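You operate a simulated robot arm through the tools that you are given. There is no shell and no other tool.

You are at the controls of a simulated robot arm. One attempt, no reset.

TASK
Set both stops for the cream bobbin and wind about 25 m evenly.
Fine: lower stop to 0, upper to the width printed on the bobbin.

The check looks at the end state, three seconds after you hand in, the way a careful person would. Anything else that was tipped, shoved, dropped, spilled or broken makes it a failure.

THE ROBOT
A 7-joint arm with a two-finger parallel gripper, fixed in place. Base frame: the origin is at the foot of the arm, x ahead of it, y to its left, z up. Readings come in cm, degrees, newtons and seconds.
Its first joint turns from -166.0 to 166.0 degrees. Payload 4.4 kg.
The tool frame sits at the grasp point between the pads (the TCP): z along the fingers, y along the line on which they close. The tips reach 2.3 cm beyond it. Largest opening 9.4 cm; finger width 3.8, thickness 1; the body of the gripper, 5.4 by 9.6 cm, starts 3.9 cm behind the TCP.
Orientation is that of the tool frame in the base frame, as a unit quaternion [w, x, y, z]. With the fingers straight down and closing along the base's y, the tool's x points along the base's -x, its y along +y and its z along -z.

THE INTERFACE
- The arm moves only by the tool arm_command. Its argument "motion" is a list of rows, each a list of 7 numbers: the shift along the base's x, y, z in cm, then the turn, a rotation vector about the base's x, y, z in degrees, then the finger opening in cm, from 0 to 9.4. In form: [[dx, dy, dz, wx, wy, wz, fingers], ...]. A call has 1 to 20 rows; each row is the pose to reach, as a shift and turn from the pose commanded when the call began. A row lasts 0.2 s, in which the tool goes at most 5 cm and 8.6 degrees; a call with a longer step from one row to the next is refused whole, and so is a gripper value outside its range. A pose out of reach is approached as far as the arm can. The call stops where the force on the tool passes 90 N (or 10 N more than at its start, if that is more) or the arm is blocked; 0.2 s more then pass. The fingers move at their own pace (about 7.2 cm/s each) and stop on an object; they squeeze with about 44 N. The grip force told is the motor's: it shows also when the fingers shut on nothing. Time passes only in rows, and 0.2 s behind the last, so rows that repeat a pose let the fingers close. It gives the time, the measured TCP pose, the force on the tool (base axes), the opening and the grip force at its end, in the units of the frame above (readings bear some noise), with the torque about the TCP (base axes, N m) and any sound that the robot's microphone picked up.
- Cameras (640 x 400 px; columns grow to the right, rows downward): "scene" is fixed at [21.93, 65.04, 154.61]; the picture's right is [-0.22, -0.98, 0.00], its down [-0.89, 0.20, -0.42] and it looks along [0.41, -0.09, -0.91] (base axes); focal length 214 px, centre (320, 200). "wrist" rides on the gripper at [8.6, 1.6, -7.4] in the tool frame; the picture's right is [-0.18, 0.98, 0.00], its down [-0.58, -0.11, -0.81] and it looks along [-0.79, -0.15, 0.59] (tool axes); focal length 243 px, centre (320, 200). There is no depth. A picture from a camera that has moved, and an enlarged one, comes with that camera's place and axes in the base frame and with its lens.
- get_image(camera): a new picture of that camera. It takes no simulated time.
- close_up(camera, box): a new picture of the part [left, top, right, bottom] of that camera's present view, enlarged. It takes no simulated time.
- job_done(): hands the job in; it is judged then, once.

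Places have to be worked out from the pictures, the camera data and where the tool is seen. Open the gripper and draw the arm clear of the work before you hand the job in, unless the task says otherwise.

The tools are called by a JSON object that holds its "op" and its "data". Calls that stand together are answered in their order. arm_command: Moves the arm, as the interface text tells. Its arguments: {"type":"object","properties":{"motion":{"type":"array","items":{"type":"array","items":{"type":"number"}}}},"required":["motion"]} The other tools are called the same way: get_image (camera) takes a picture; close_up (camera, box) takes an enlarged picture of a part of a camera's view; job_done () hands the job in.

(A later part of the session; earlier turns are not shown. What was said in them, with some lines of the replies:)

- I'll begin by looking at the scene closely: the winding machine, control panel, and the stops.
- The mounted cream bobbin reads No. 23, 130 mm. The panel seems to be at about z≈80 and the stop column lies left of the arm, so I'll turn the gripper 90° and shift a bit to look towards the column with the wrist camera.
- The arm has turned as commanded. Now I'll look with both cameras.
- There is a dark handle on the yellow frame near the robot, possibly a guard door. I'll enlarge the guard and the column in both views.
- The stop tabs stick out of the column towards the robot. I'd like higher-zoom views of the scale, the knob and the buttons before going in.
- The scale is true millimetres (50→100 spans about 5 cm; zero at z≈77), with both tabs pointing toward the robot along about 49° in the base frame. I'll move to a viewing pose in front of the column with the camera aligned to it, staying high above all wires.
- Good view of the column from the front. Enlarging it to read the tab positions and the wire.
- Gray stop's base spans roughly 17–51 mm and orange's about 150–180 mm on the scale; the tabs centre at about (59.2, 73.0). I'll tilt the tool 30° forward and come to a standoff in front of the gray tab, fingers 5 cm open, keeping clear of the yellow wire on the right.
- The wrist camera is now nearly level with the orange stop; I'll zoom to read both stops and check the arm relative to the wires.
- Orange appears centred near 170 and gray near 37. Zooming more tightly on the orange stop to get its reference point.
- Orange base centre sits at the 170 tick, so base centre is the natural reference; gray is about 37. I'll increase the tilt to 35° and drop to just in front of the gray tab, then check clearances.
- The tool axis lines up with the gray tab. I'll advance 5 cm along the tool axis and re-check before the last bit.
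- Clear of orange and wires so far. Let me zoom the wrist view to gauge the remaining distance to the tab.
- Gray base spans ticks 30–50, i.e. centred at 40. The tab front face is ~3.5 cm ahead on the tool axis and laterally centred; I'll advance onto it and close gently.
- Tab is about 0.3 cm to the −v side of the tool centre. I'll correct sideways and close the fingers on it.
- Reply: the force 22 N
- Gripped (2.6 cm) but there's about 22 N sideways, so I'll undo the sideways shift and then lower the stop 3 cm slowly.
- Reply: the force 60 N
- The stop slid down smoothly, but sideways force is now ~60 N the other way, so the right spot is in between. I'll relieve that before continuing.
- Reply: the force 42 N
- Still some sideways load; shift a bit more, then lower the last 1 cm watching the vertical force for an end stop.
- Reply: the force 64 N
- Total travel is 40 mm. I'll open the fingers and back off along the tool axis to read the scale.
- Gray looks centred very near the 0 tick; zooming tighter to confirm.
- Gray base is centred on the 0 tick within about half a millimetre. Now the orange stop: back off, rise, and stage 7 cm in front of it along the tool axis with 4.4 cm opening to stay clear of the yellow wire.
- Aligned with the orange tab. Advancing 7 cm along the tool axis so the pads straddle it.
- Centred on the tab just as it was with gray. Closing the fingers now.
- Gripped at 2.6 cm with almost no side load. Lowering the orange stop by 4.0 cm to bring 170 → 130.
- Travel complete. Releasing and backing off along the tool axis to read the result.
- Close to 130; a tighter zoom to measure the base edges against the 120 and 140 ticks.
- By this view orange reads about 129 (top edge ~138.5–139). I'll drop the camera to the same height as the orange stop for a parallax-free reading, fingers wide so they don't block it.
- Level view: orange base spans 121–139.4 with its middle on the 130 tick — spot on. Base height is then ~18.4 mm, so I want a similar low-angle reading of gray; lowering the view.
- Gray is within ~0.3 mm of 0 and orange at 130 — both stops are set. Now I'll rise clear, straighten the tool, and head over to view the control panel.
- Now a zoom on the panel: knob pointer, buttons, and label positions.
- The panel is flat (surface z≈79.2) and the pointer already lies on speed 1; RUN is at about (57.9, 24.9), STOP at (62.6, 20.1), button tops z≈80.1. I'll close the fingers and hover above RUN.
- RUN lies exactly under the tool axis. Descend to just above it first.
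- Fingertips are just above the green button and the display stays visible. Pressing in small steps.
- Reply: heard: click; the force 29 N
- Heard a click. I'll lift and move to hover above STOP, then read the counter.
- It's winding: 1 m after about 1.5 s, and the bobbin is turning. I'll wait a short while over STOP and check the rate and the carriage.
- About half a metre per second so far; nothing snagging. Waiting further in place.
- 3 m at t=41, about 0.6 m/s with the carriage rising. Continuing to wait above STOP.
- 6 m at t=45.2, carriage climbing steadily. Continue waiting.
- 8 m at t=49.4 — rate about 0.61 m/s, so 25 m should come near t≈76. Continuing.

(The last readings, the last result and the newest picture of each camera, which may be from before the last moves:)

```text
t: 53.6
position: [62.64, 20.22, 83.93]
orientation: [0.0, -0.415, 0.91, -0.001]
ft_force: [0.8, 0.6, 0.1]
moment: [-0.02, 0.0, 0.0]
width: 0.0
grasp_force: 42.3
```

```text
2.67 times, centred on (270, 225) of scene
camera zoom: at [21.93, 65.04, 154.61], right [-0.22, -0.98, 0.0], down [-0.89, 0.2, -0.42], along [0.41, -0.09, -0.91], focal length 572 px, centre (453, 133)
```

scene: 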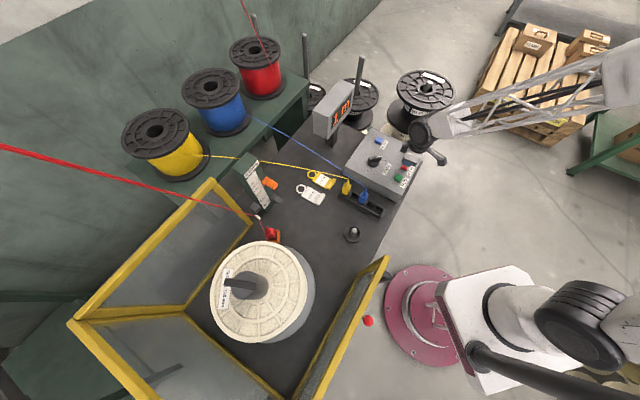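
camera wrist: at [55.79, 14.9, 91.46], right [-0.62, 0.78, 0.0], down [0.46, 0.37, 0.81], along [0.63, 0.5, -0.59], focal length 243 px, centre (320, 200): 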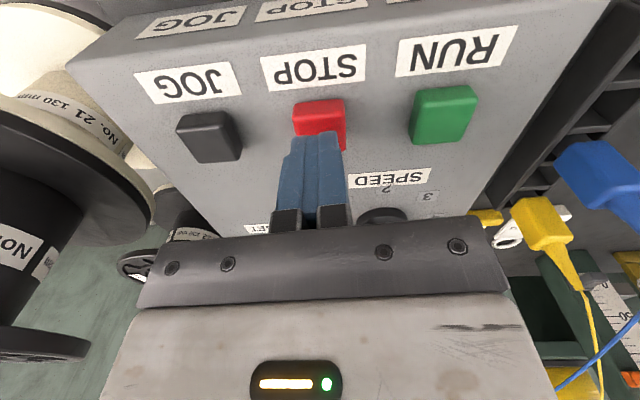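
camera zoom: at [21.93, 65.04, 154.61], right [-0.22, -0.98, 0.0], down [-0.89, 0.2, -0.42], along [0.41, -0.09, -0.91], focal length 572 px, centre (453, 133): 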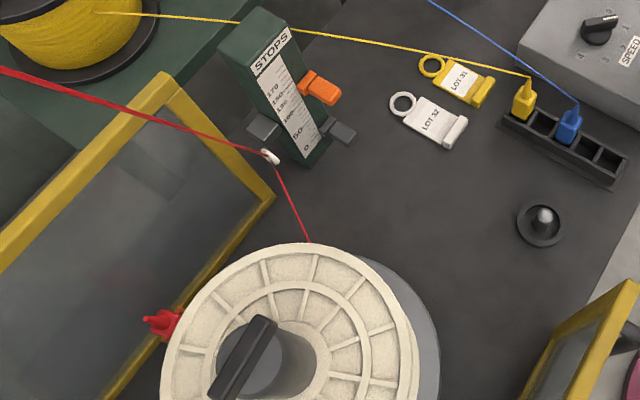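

11 m at t=53.6; carriage moving up at roughly 5 mm/s. Continue.

{"op": "arm_command", "data": {"motion": [[0, 0, 0, 0, 0, 0, 0], [0, 0, 0, 0, 0, 0, 0], [0, 0, 0, 0, 0, 0, 0], [0, 0, 0, 0, 0, 0, 0], [0, 0, 0, 0, 0, 0, 0], [0, 0, 0, 0, 0, 0, 0], [0, 0, 0, 0, 0, 0, 0], [0, 0, 0, 0, 0, 0, 0], [0, 0, 0, 0, 0, 0, 0], [0, 0, 0, 0, 0, 0, 0], [0, 0, 0, 0, 0, 0, 0], [0, 0, 0, 0, 0, 0, 0], [0, 0, 0, 0, 0, 0, 0], [0, 0, 0, 0, 0, 0, 0], [0, 0, 0, 0, 0, 0, 0], [0, 0, 0, 0, 0, 0, 0], [0, 0, 0, 0, 0, 0, 0], [0, 0, 0, 0, 0, 0, 0], [0, 0, 0, 0, 0, 0, 0], [0, 0, 0, 0, 0, 0, 0]]}}

{"op": "close_up", "data": {"camera": "scene", "box": [300, 70, 380, 140]}}

{"op": "close_up", "data": {"camera": "scene", "box": [200, 150, 340, 300]}}

```text
t: 57.8
position: [62.75, 20.14, 83.97]
orientation: [0.0, -0.415, 0.91, 0.0]
ft_force: [-1.2, -0.4, -0.1]
moment: [-0.02, 0.0, 0.04]
width: 0.0
grasp_force: 42.5
```

```text
5.71 times, centred on (340, 105) of scene
camera zoom: at [21.93, 65.04, 154.61], right [-0.22, -0.98, 0.0], down [-0.89, 0.2, -0.42], along [0.41, -0.09, -0.91], focal length 1226 px, centre (206, 743)
```

zoom: 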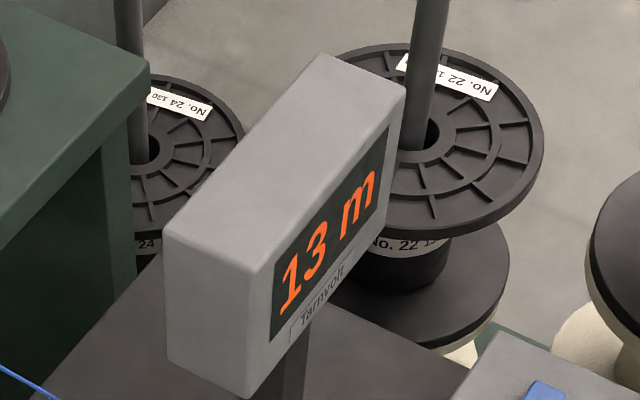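

```text
2.67 times, centred on (270, 225) of scene
camera zoom: at [21.93, 65.04, 154.61], right [-0.22, -0.98, 0.0], down [-0.89, 0.2, -0.42], along [0.41, -0.09, -0.91], focal length 572 px, centre (453, 133)
```

zoom: 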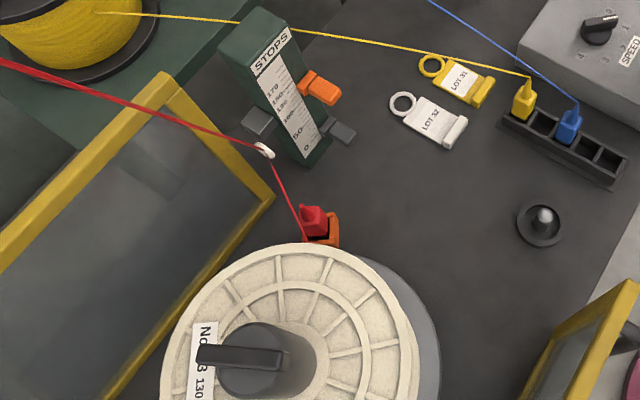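

13 m at t=57.8, everything steady. Continue.

{"op": "arm_command", "data": {"motion": [[0, 0, 0, 0, 0, 0, 0], [0, 0, 0, 0, 0, 0, 0], [0, 0, 0, 0, 0, 0, 0], [0, 0, 0, 0, 0, 0, 0], [0, 0, 0, 0, 0, 0, 0], [0, 0, 0, 0, 0, 0, 0], [0, 0, 0, 0, 0, 0, 0], [0, 0, 0, 0, 0, 0, 0], [0, 0, 0, 0, 0, 0, 0], [0, 0, 0, 0, 0, 0, 0], [0, 0, 0, 0, 0, 0, 0], [0, 0, 0, 0, 0, 0, 0], [0, 0, 0, 0, 0, 0, 0], [0, 0, 0, 0, 0, 0, 0], [0, 0, 0, 0, 0, 0, 0], [0, 0, 0, 0, 0, 0, 0], [0, 0, 0, 0, 0, 0, 0], [0, 0, 0, 0, 0, 0, 0], [0, 0, 0, 0, 0, 0, 0], [0, 0, 0, 0, 0, 0, 0]]}}

{"op": "close_up", "data": {"camera": "scene", "box": [300, 70, 380, 140]}}

{"op": "close_up", "data": {"camera": "scene", "box": [200, 150, 340, 300]}}

```text
t: 62.0
position: [62.68, 20.16, 83.91]
orientation: [0.0, -0.415, 0.91, 0.0]
ft_force: [-0.1, 0.2, -0.2]
moment: [0.0, -0.03, 0.02]
width: 0.01
grasp_force: 42.6
```

```text
5.71 times, centred on (340, 105) of scene
camera zoom: at [21.93, 65.04, 154.61], right [-0.22, -0.98, 0.0], down [-0.89, 0.2, -0.42], along [0.41, -0.09, -0.91], focal length 1226 px, centre (206, 743)
```

zoom: 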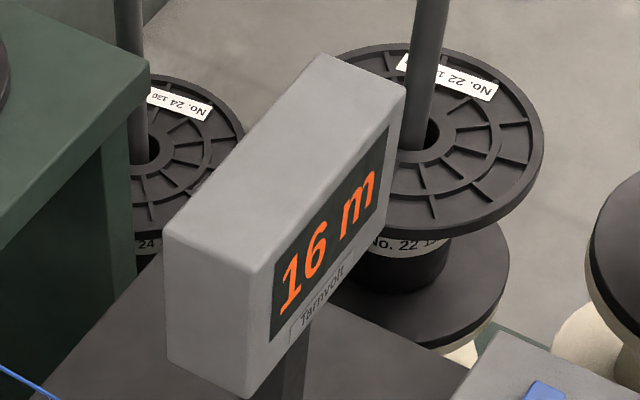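

```text
2.67 times, centred on (270, 225) of scene
camera zoom: at [21.93, 65.04, 154.61], right [-0.22, -0.98, 0.0], down [-0.89, 0.2, -0.42], along [0.41, -0.09, -0.91], focal length 572 px, centre (453, 133)
```

zoom: 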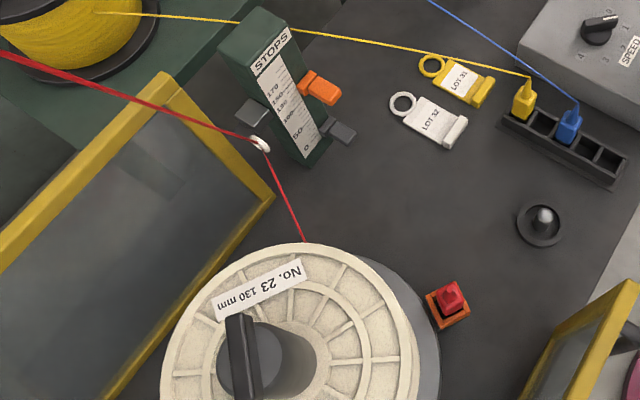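

16 m at t=62 — 0.6 m/s. Two more waits, then STOP around t≈77.

{"op": "arm_command", "data": {"motion": [[0, 0, 0, 0, 0, 0, 0], [0, 0, 0, 0, 0, 0, 0], [0, 0, 0, 0, 0, 0, 0], [0, 0, 0, 0, 0, 0, 0], [0, 0, 0, 0, 0, 0, 0], [0, 0, 0, 0, 0, 0, 0], [0, 0, 0, 0, 0, 0, 0], [0, 0, 0, 0, 0, 0, 0], [0, 0, 0, 0, 0, 0, 0], [0, 0, 0, 0, 0, 0, 0], [0, 0, 0, 0, 0, 0, 0], [0, 0, 0, 0, 0, 0, 0], [0, 0, 0, 0, 0, 0, 0], [0, 0, 0, 0, 0, 0, 0], [0, 0, 0, 0, 0, 0, 0], [0, 0, 0, 0, 0, 0, 0], [0, 0, 0, 0, 0, 0, 0], [0, 0, 0, 0, 0, 0, 0], [0, 0, 0, 0, 0, 0, 0], [0, 0, 0, 0, 0, 0, 0]]}}

{"op": "close_up", "data": {"camera": "scene", "box": [300, 70, 380, 140]}}

{"op": "close_up", "data": {"camera": "scene", "box": [200, 150, 340, 300]}}

```text
t: 66.2
position: [62.61, 20.21, 83.94]
orientation: [0.0, -0.415, 0.91, 0.0]
ft_force: [1.2, -0.3, 0.6]
moment: [0.02, 0.0, 0.03]
width: 0.01
grasp_force: 41.9
```

```text
5.71 times, centred on (340, 105) of scene
camera zoom: at [21.93, 65.04, 154.61], right [-0.22, -0.98, 0.0], down [-0.89, 0.2, -0.42], along [0.41, -0.09, -0.91], focal length 1226 px, centre (206, 743)
```

zoom: 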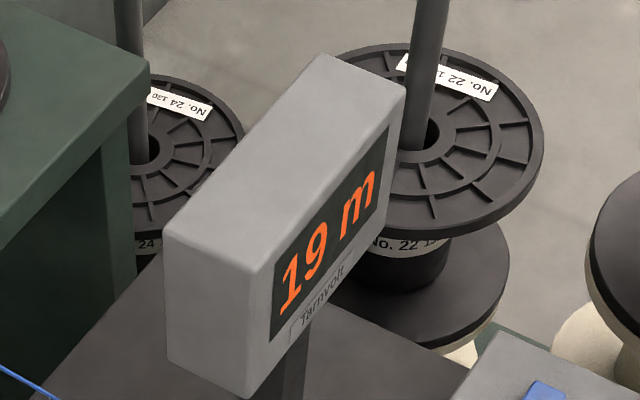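

```text
2.67 times, centred on (270, 225) of scene
camera zoom: at [21.93, 65.04, 154.61], right [-0.22, -0.98, 0.0], down [-0.89, 0.2, -0.42], along [0.41, -0.09, -0.91], focal length 572 px, centre (453, 133)
```

zoom: 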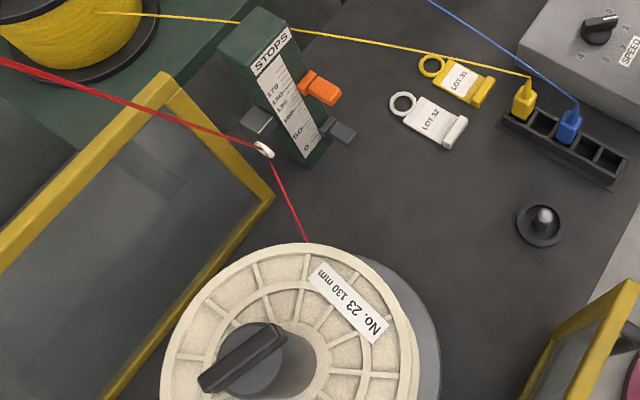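

19 m at t=66.2; the carriage reversed at the upper stop and is coming back down properly. Refining: stop at about t≈76.4. Waiting on.

{"op": "arm_command", "data": {"motion": [[0, 0, 0, 0, 0, 0, 0], [0, 0, 0, 0, 0, 0, 0], [0, 0, 0, 0, 0, 0, 0], [0, 0, 0, 0, 0, 0, 0], [0, 0, 0, 0, 0, 0, 0], [0, 0, 0, 0, 0, 0, 0], [0, 0, 0, 0, 0, 0, 0], [0, 0, 0, 0, 0, 0, 0], [0, 0, 0, 0, 0, 0, 0], [0, 0, 0, 0, 0, 0, 0], [0, 0, 0, 0, 0, 0, 0], [0, 0, 0, 0, 0, 0, 0], [0, 0, 0, 0, 0, 0, 0], [0, 0, 0, 0, 0, 0, 0], [0, 0, 0, 0, 0, 0, 0], [0, 0, 0, 0, 0, 0, 0], [0, 0, 0, 0, 0, 0, 0], [0, 0, 0, 0, 0, 0, 0], [0, 0, 0, 0, 0, 0, 0], [0, 0, 0, 0, 0, 0, 0]]}}

{"op": "close_up", "data": {"camera": "scene", "box": [300, 70, 380, 140]}}

{"op": "close_up", "data": {"camera": "scene", "box": [200, 150, 340, 300]}}

```text
t: 70.4
position: [62.56, 20.19, 83.91]
orientation: [0.001, -0.415, 0.91, 0.0]
ft_force: [0.4, -1.0, -0.3]
moment: [-0.01, -0.01, 0.02]
width: 0.0
grasp_force: 42.7
```

```text
5.71 times, centred on (340, 105) of scene
camera zoom: at [21.93, 65.04, 154.61], right [-0.22, -0.98, 0.0], down [-0.89, 0.2, -0.42], along [0.41, -0.09, -0.91], focal length 1226 px, centre (206, 743)
```

zoom: 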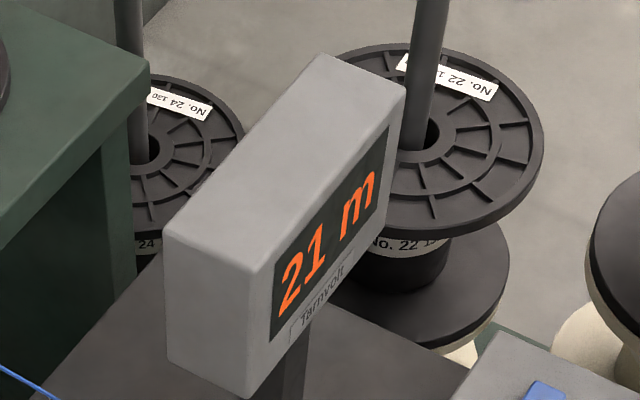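

```text
2.67 times, centred on (270, 225) of scene
camera zoom: at [21.93, 65.04, 154.61], right [-0.22, -0.98, 0.0], down [-0.89, 0.2, -0.42], along [0.41, -0.09, -0.91], focal length 572 px, centre (453, 133)
```

zoom: 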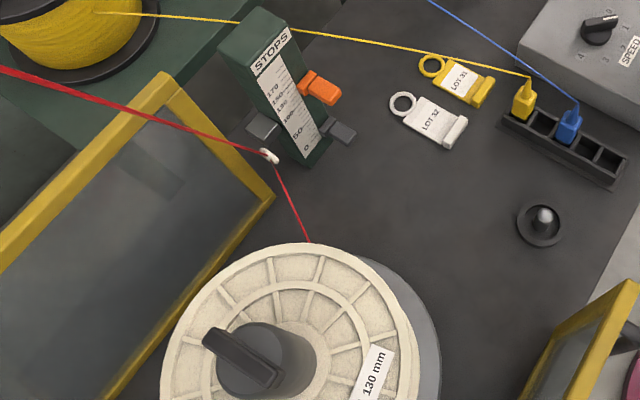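

21 m at t=70.4. One more 4-second wait, then press.

{"op": "arm_command", "data": {"motion": [[0, 0, 0, 0, 0, 0, 0], [0, 0, 0, 0, 0, 0, 0], [0, 0, 0, 0, 0, 0, 0], [0, 0, 0, 0, 0, 0, 0], [0, 0, 0, 0, 0, 0, 0], [0, 0, 0, 0, 0, 0, 0], [0, 0, 0, 0, 0, 0, 0], [0, 0, 0, 0, 0, 0, 0], [0, 0, 0, 0, 0, 0, 0], [0, 0, 0, 0, 0, 0, 0], [0, 0, 0, 0, 0, 0, 0], [0, 0, 0, 0, 0, 0, 0], [0, 0, 0, 0, 0, 0, 0], [0, 0, 0, 0, 0, 0, 0], [0, 0, 0, 0, 0, 0, 0], [0, 0, 0, 0, 0, 0, 0], [0, 0, 0, 0, 0, 0, 0], [0, 0, 0, 0, 0, 0, 0], [0, 0, -0.4, 0, 0, 0, 0], [0, 0, -0.8, 0, 0, 0, 0]]}}

{"op": "close_up", "data": {"camera": "scene", "box": [300, 70, 380, 140]}}

{"op": "close_up", "data": {"camera": "wrist", "box": [250, 60, 390, 230]}}

```text
t: 74.6
position: [62.61, 20.13, 83.14]
orientation: [0.0, -0.415, 0.91, 0.0]
ft_force: [-0.4, 0.0, 0.5]
moment: [0.02, -0.02, 0.0]
width: 0.0
grasp_force: 42.4
```

```text
5.71 times, centred on (340, 105) of scene
camera zoom: at [21.93, 65.04, 154.61], right [-0.22, -0.98, 0.0], down [-0.89, 0.2, -0.42], along [0.41, -0.09, -0.91], focal length 1226 px, centre (206, 743)
```

zoom: 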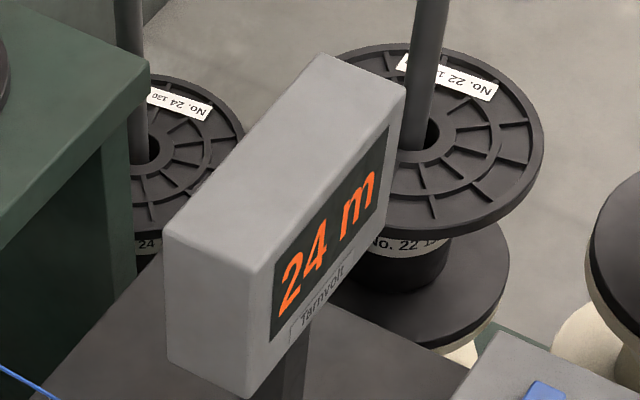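

```text
2.35 times, centred on (320, 145) of wrist
camera zoom: at [55.74, 14.92, 90.63], right [-0.62, 0.78, 0.0], down [0.46, 0.37, 0.81], along [0.63, 0.5, -0.59], focal length 571 px, centre (320, 329)
```

zoom: 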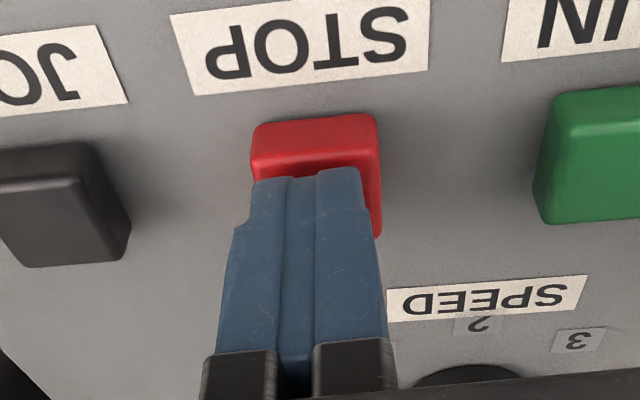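

24 m, fingertips centred on the red button. Pressing STOP so the click falls around t≈76.

{"op": "arm_command", "data": {"motion": [[0, 0, 0, 0, 0, 0, 0], [0, 0, 0, 0, 0, 0, 0], [0, 0, 0, 0, 0, 0, 0], [0, 0, -0.4, 0, 0, 0, 0], [0, 0, -0.65, 0, 0, 0, 0], [0, 0, -0.85, 0, 0, 0, 0], [0, 0, -1.05, 0, 0, 0, 0], [0, 0, -1.2, 0, 0, 0, 0]]}}

{"op": "close_up", "data": {"camera": "scene", "box": [300, 70, 380, 140]}}

```text
t: 76.4
position: [62.7, 20.19, 81.96]
orientation: [0.0, -0.415, 0.91, 0.0]
ft_force: [-7.7, -7.5, 29.7]
moment: [-0.17, 0.17, 0.01]
width: 0.01
grasp_force: 42.4
heard: click
```

```text
5.71 times, centred on (340, 105) of scene
camera zoom: at [21.93, 65.04, 154.61], right [-0.22, -0.98, 0.0], down [-0.89, 0.2, -0.42], along [0.41, -0.09, -0.91], focal length 1226 px, centre (206, 743)
```

zoom: 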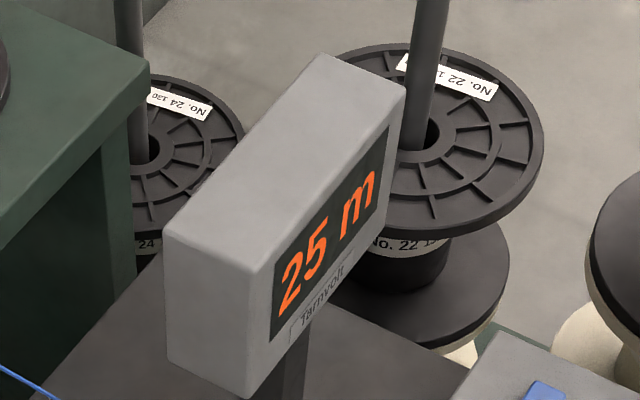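

Click heard, counter at 25 m. Lifting straight up from the button and checking that the bobbin really stopped.

{"op": "arm_command", "data": {"motion": [[0, 0, 1.5, 0, 0, 0, 0], [0, 0, 4, 0, 0, 0, 0], [0, 0, 8, 0, 0, 0, 0], [0, 0, 12, 0, 0, 0, 0], [0, 0, 16, 0, 0, 0, 2], [0, 0, 20, 0, 0, 0, 4], [0, 0, 24, 0, 0, 0, 6], [0, 0, 24, 0, 0, 0, 6]]}}

{"op": "get_image", "data": {"camera": "scene"}}

{"op": "close_up", "data": {"camera": "scene", "box": [300, 70, 380, 140]}}

{"op": "close_up", "data": {"camera": "scene", "box": [190, 150, 350, 350]}}

```text
t: 78.2
position: [62.62, 20.22, 105.98]
orientation: [-0.001, -0.414, 0.91, -0.001]
ft_force: [-0.4, 0.0, 0.3]
moment: [0.02, 0.03, -0.02]
width: 6.01
grasp_force: 0.0
```

```text
taken
```

scene: 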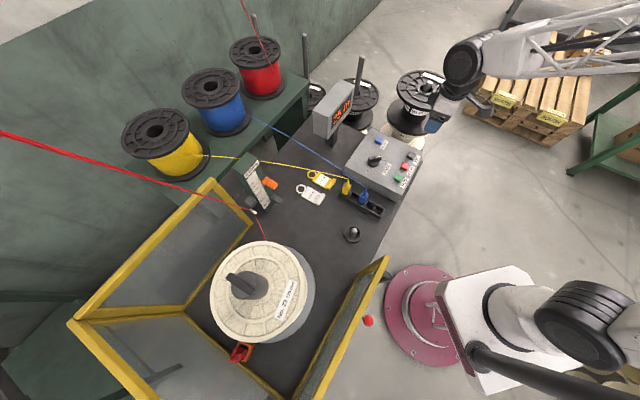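

```text
5.71 times, centred on (340, 105) of scene
camera zoom: at [21.93, 65.04, 154.61], right [-0.22, -0.98, 0.0], down [-0.89, 0.2, -0.42], along [0.41, -0.09, -0.91], focal length 1226 px, centre (206, 743)
```

zoom: 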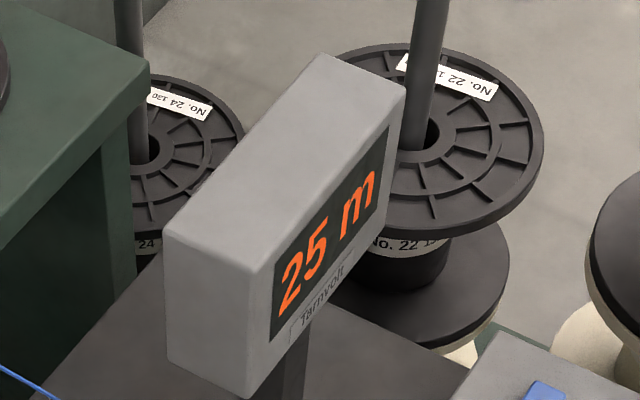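

```text
2.00 times, centred on (270, 250) of scene
camera zoom: at [21.93, 65.04, 154.61], right [-0.22, -0.98, 0.0], down [-0.89, 0.2, -0.42], along [0.41, -0.09, -0.91], focal length 429 px, centre (420, 100)
```

zoom: 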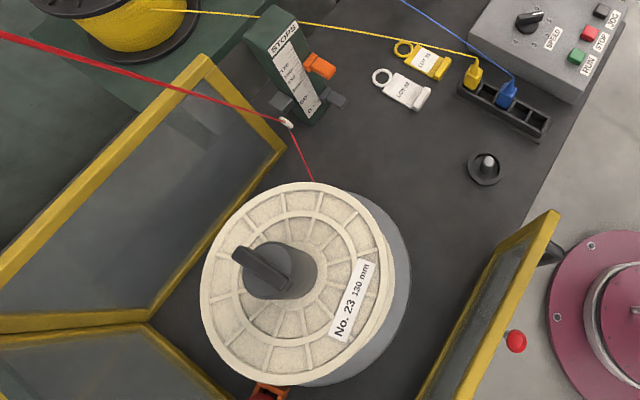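

Still 25 m. I'll pull the arm farther clear to its starting area with the gripper open and confirm the bobbin is at rest.

{"op": "arm_command", "data": {"motion": [[0, 0, 3, 0, 0, 0, 9], [0, -2, 6, 0, 0, 0, 9], [0, -5, 8, 0, 0, 0, 9], [0, -8, 8.5, 0, 0, 0, 9], [0, -8, 8.5, 0, 0, 0, 9]]}}

{"op": "get_image", "data": {"camera": "scene"}}

{"op": "close_up", "data": {"camera": "scene", "box": [190, 150, 350, 350]}}

{"op": "close_up", "data": {"camera": "scene", "box": [245, 155, 295, 220]}}

{"op": "close_up", "data": {"camera": "scene", "box": [330, 110, 430, 220]}}

{"op": "get_image", "data": {"camera": "wrist"}}

```text
t: 79.4
position: [62.71, 12.2, 114.43]
orientation: [0.0, -0.415, 0.91, -0.001]
ft_force: [-0.2, 0.4, 0.2]
moment: [0.0, 0.0, 0.04]
width: 9.03
grasp_force: 0.0
```

```text
taken
```

scene: 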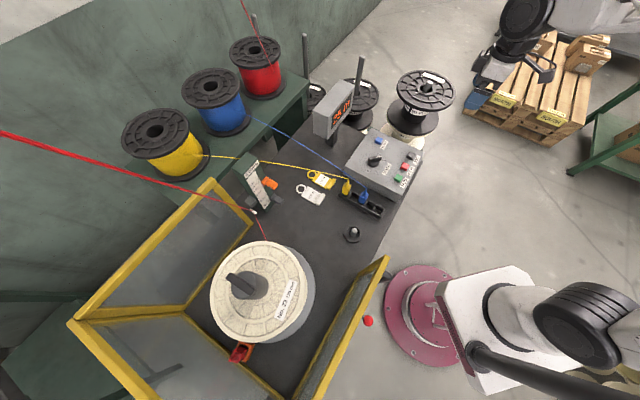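

```text
2.00 times, centred on (270, 250) of scene
camera zoom: at [21.93, 65.04, 154.61], right [-0.22, -0.98, 0.0], down [-0.89, 0.2, -0.42], along [0.41, -0.09, -0.91], focal length 429 px, centre (420, 100)
```

zoom: 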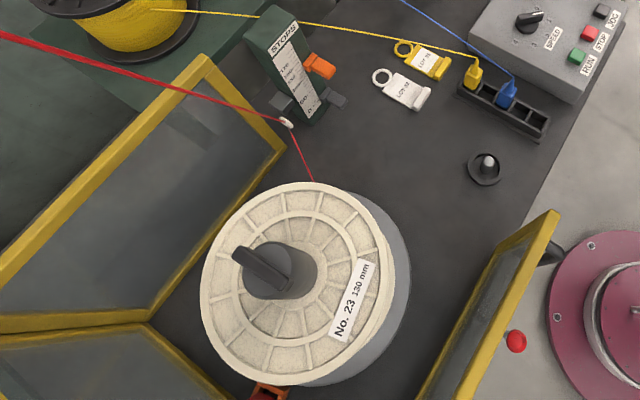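

```text
6.15 times, centred on (270, 188) of scene
camera zoom: at [21.93, 65.04, 154.61], right [-0.22, -0.98, 0.0], down [-0.89, 0.2, -0.42], along [0.41, -0.09, -0.91], focal length 1320 px, centre (628, 277)
```

zoom: 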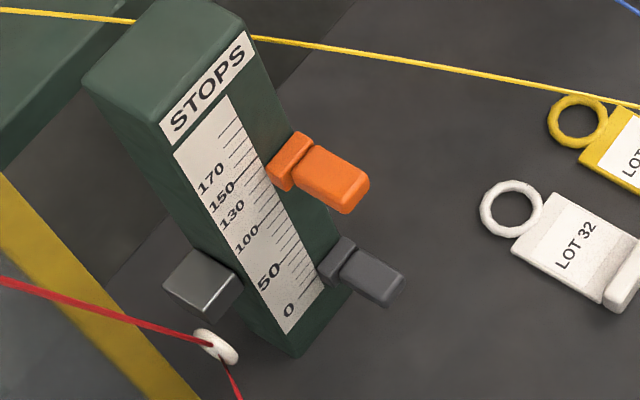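

```text
3.64 times, centred on (380, 165) of scene
camera zoom: at [21.93, 65.04, 154.61], right [-0.22, -0.98, 0.0], down [-0.89, 0.2, -0.42], along [0.41, -0.09, -0.91], focal length 780 px, centre (102, 327)
```

zoom: 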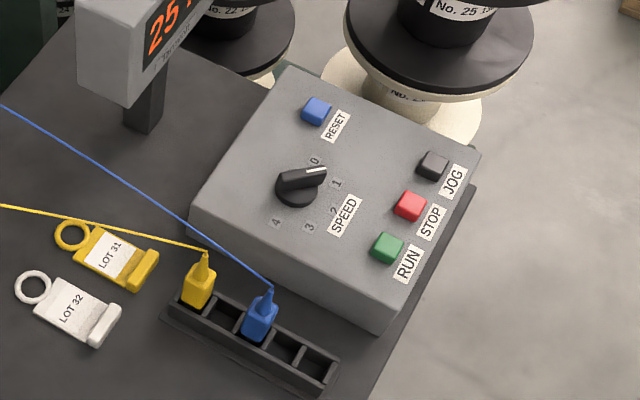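

```text
taken
camera wrist: at [55.77, 6.85, 121.94], right [-0.62, 0.78, 0.0], down [0.46, 0.37, 0.81], along [0.63, 0.5, -0.59], focal length 243 px, centre (320, 200)
```

wrist: 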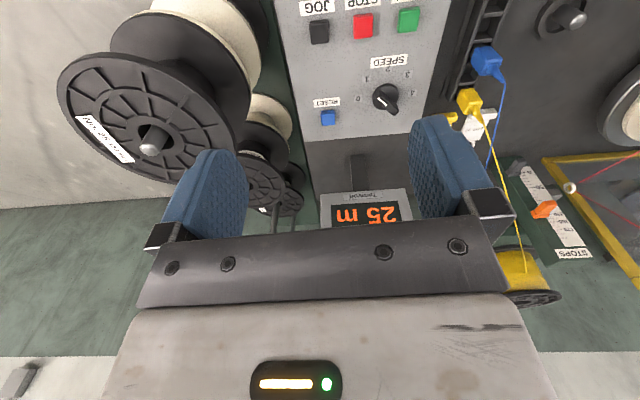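

Bobbin, carriage and counter (25 m) are at rest. Gray is still at 0 and orange at 130, and the tags, connectors and wires look undisturbed. The gripper is open and the arm is clear, so I'm handing in.

{"op": "job_done", "data": {}}

```text
The job is handed in.
```

Both stops are set and the cream bobbin (No. 23, 130 mm) is wound to 25 m on the counter.

- **Stops:** the lower one is centred on the 0 mark and the upper one on 130, both within about half a millimetre by the wrist camera. I read each stop by the middle of its base, since the scale has no pointer.
- **Winding:** the speed knob was already at 1, so I left it there. I pressed RUN, then STOP as the counter reached 25 m. The carriage climbed steadily, reversed near the upper stop and was on its way back down when it stopped. I did not inspect the wound layers up close, so the evenness is judged from the carriage motion.
- **Surroundings:** the tags, plugs, wires and guard look as they did at the start. The gripper is open and the arm is clear of the bench.
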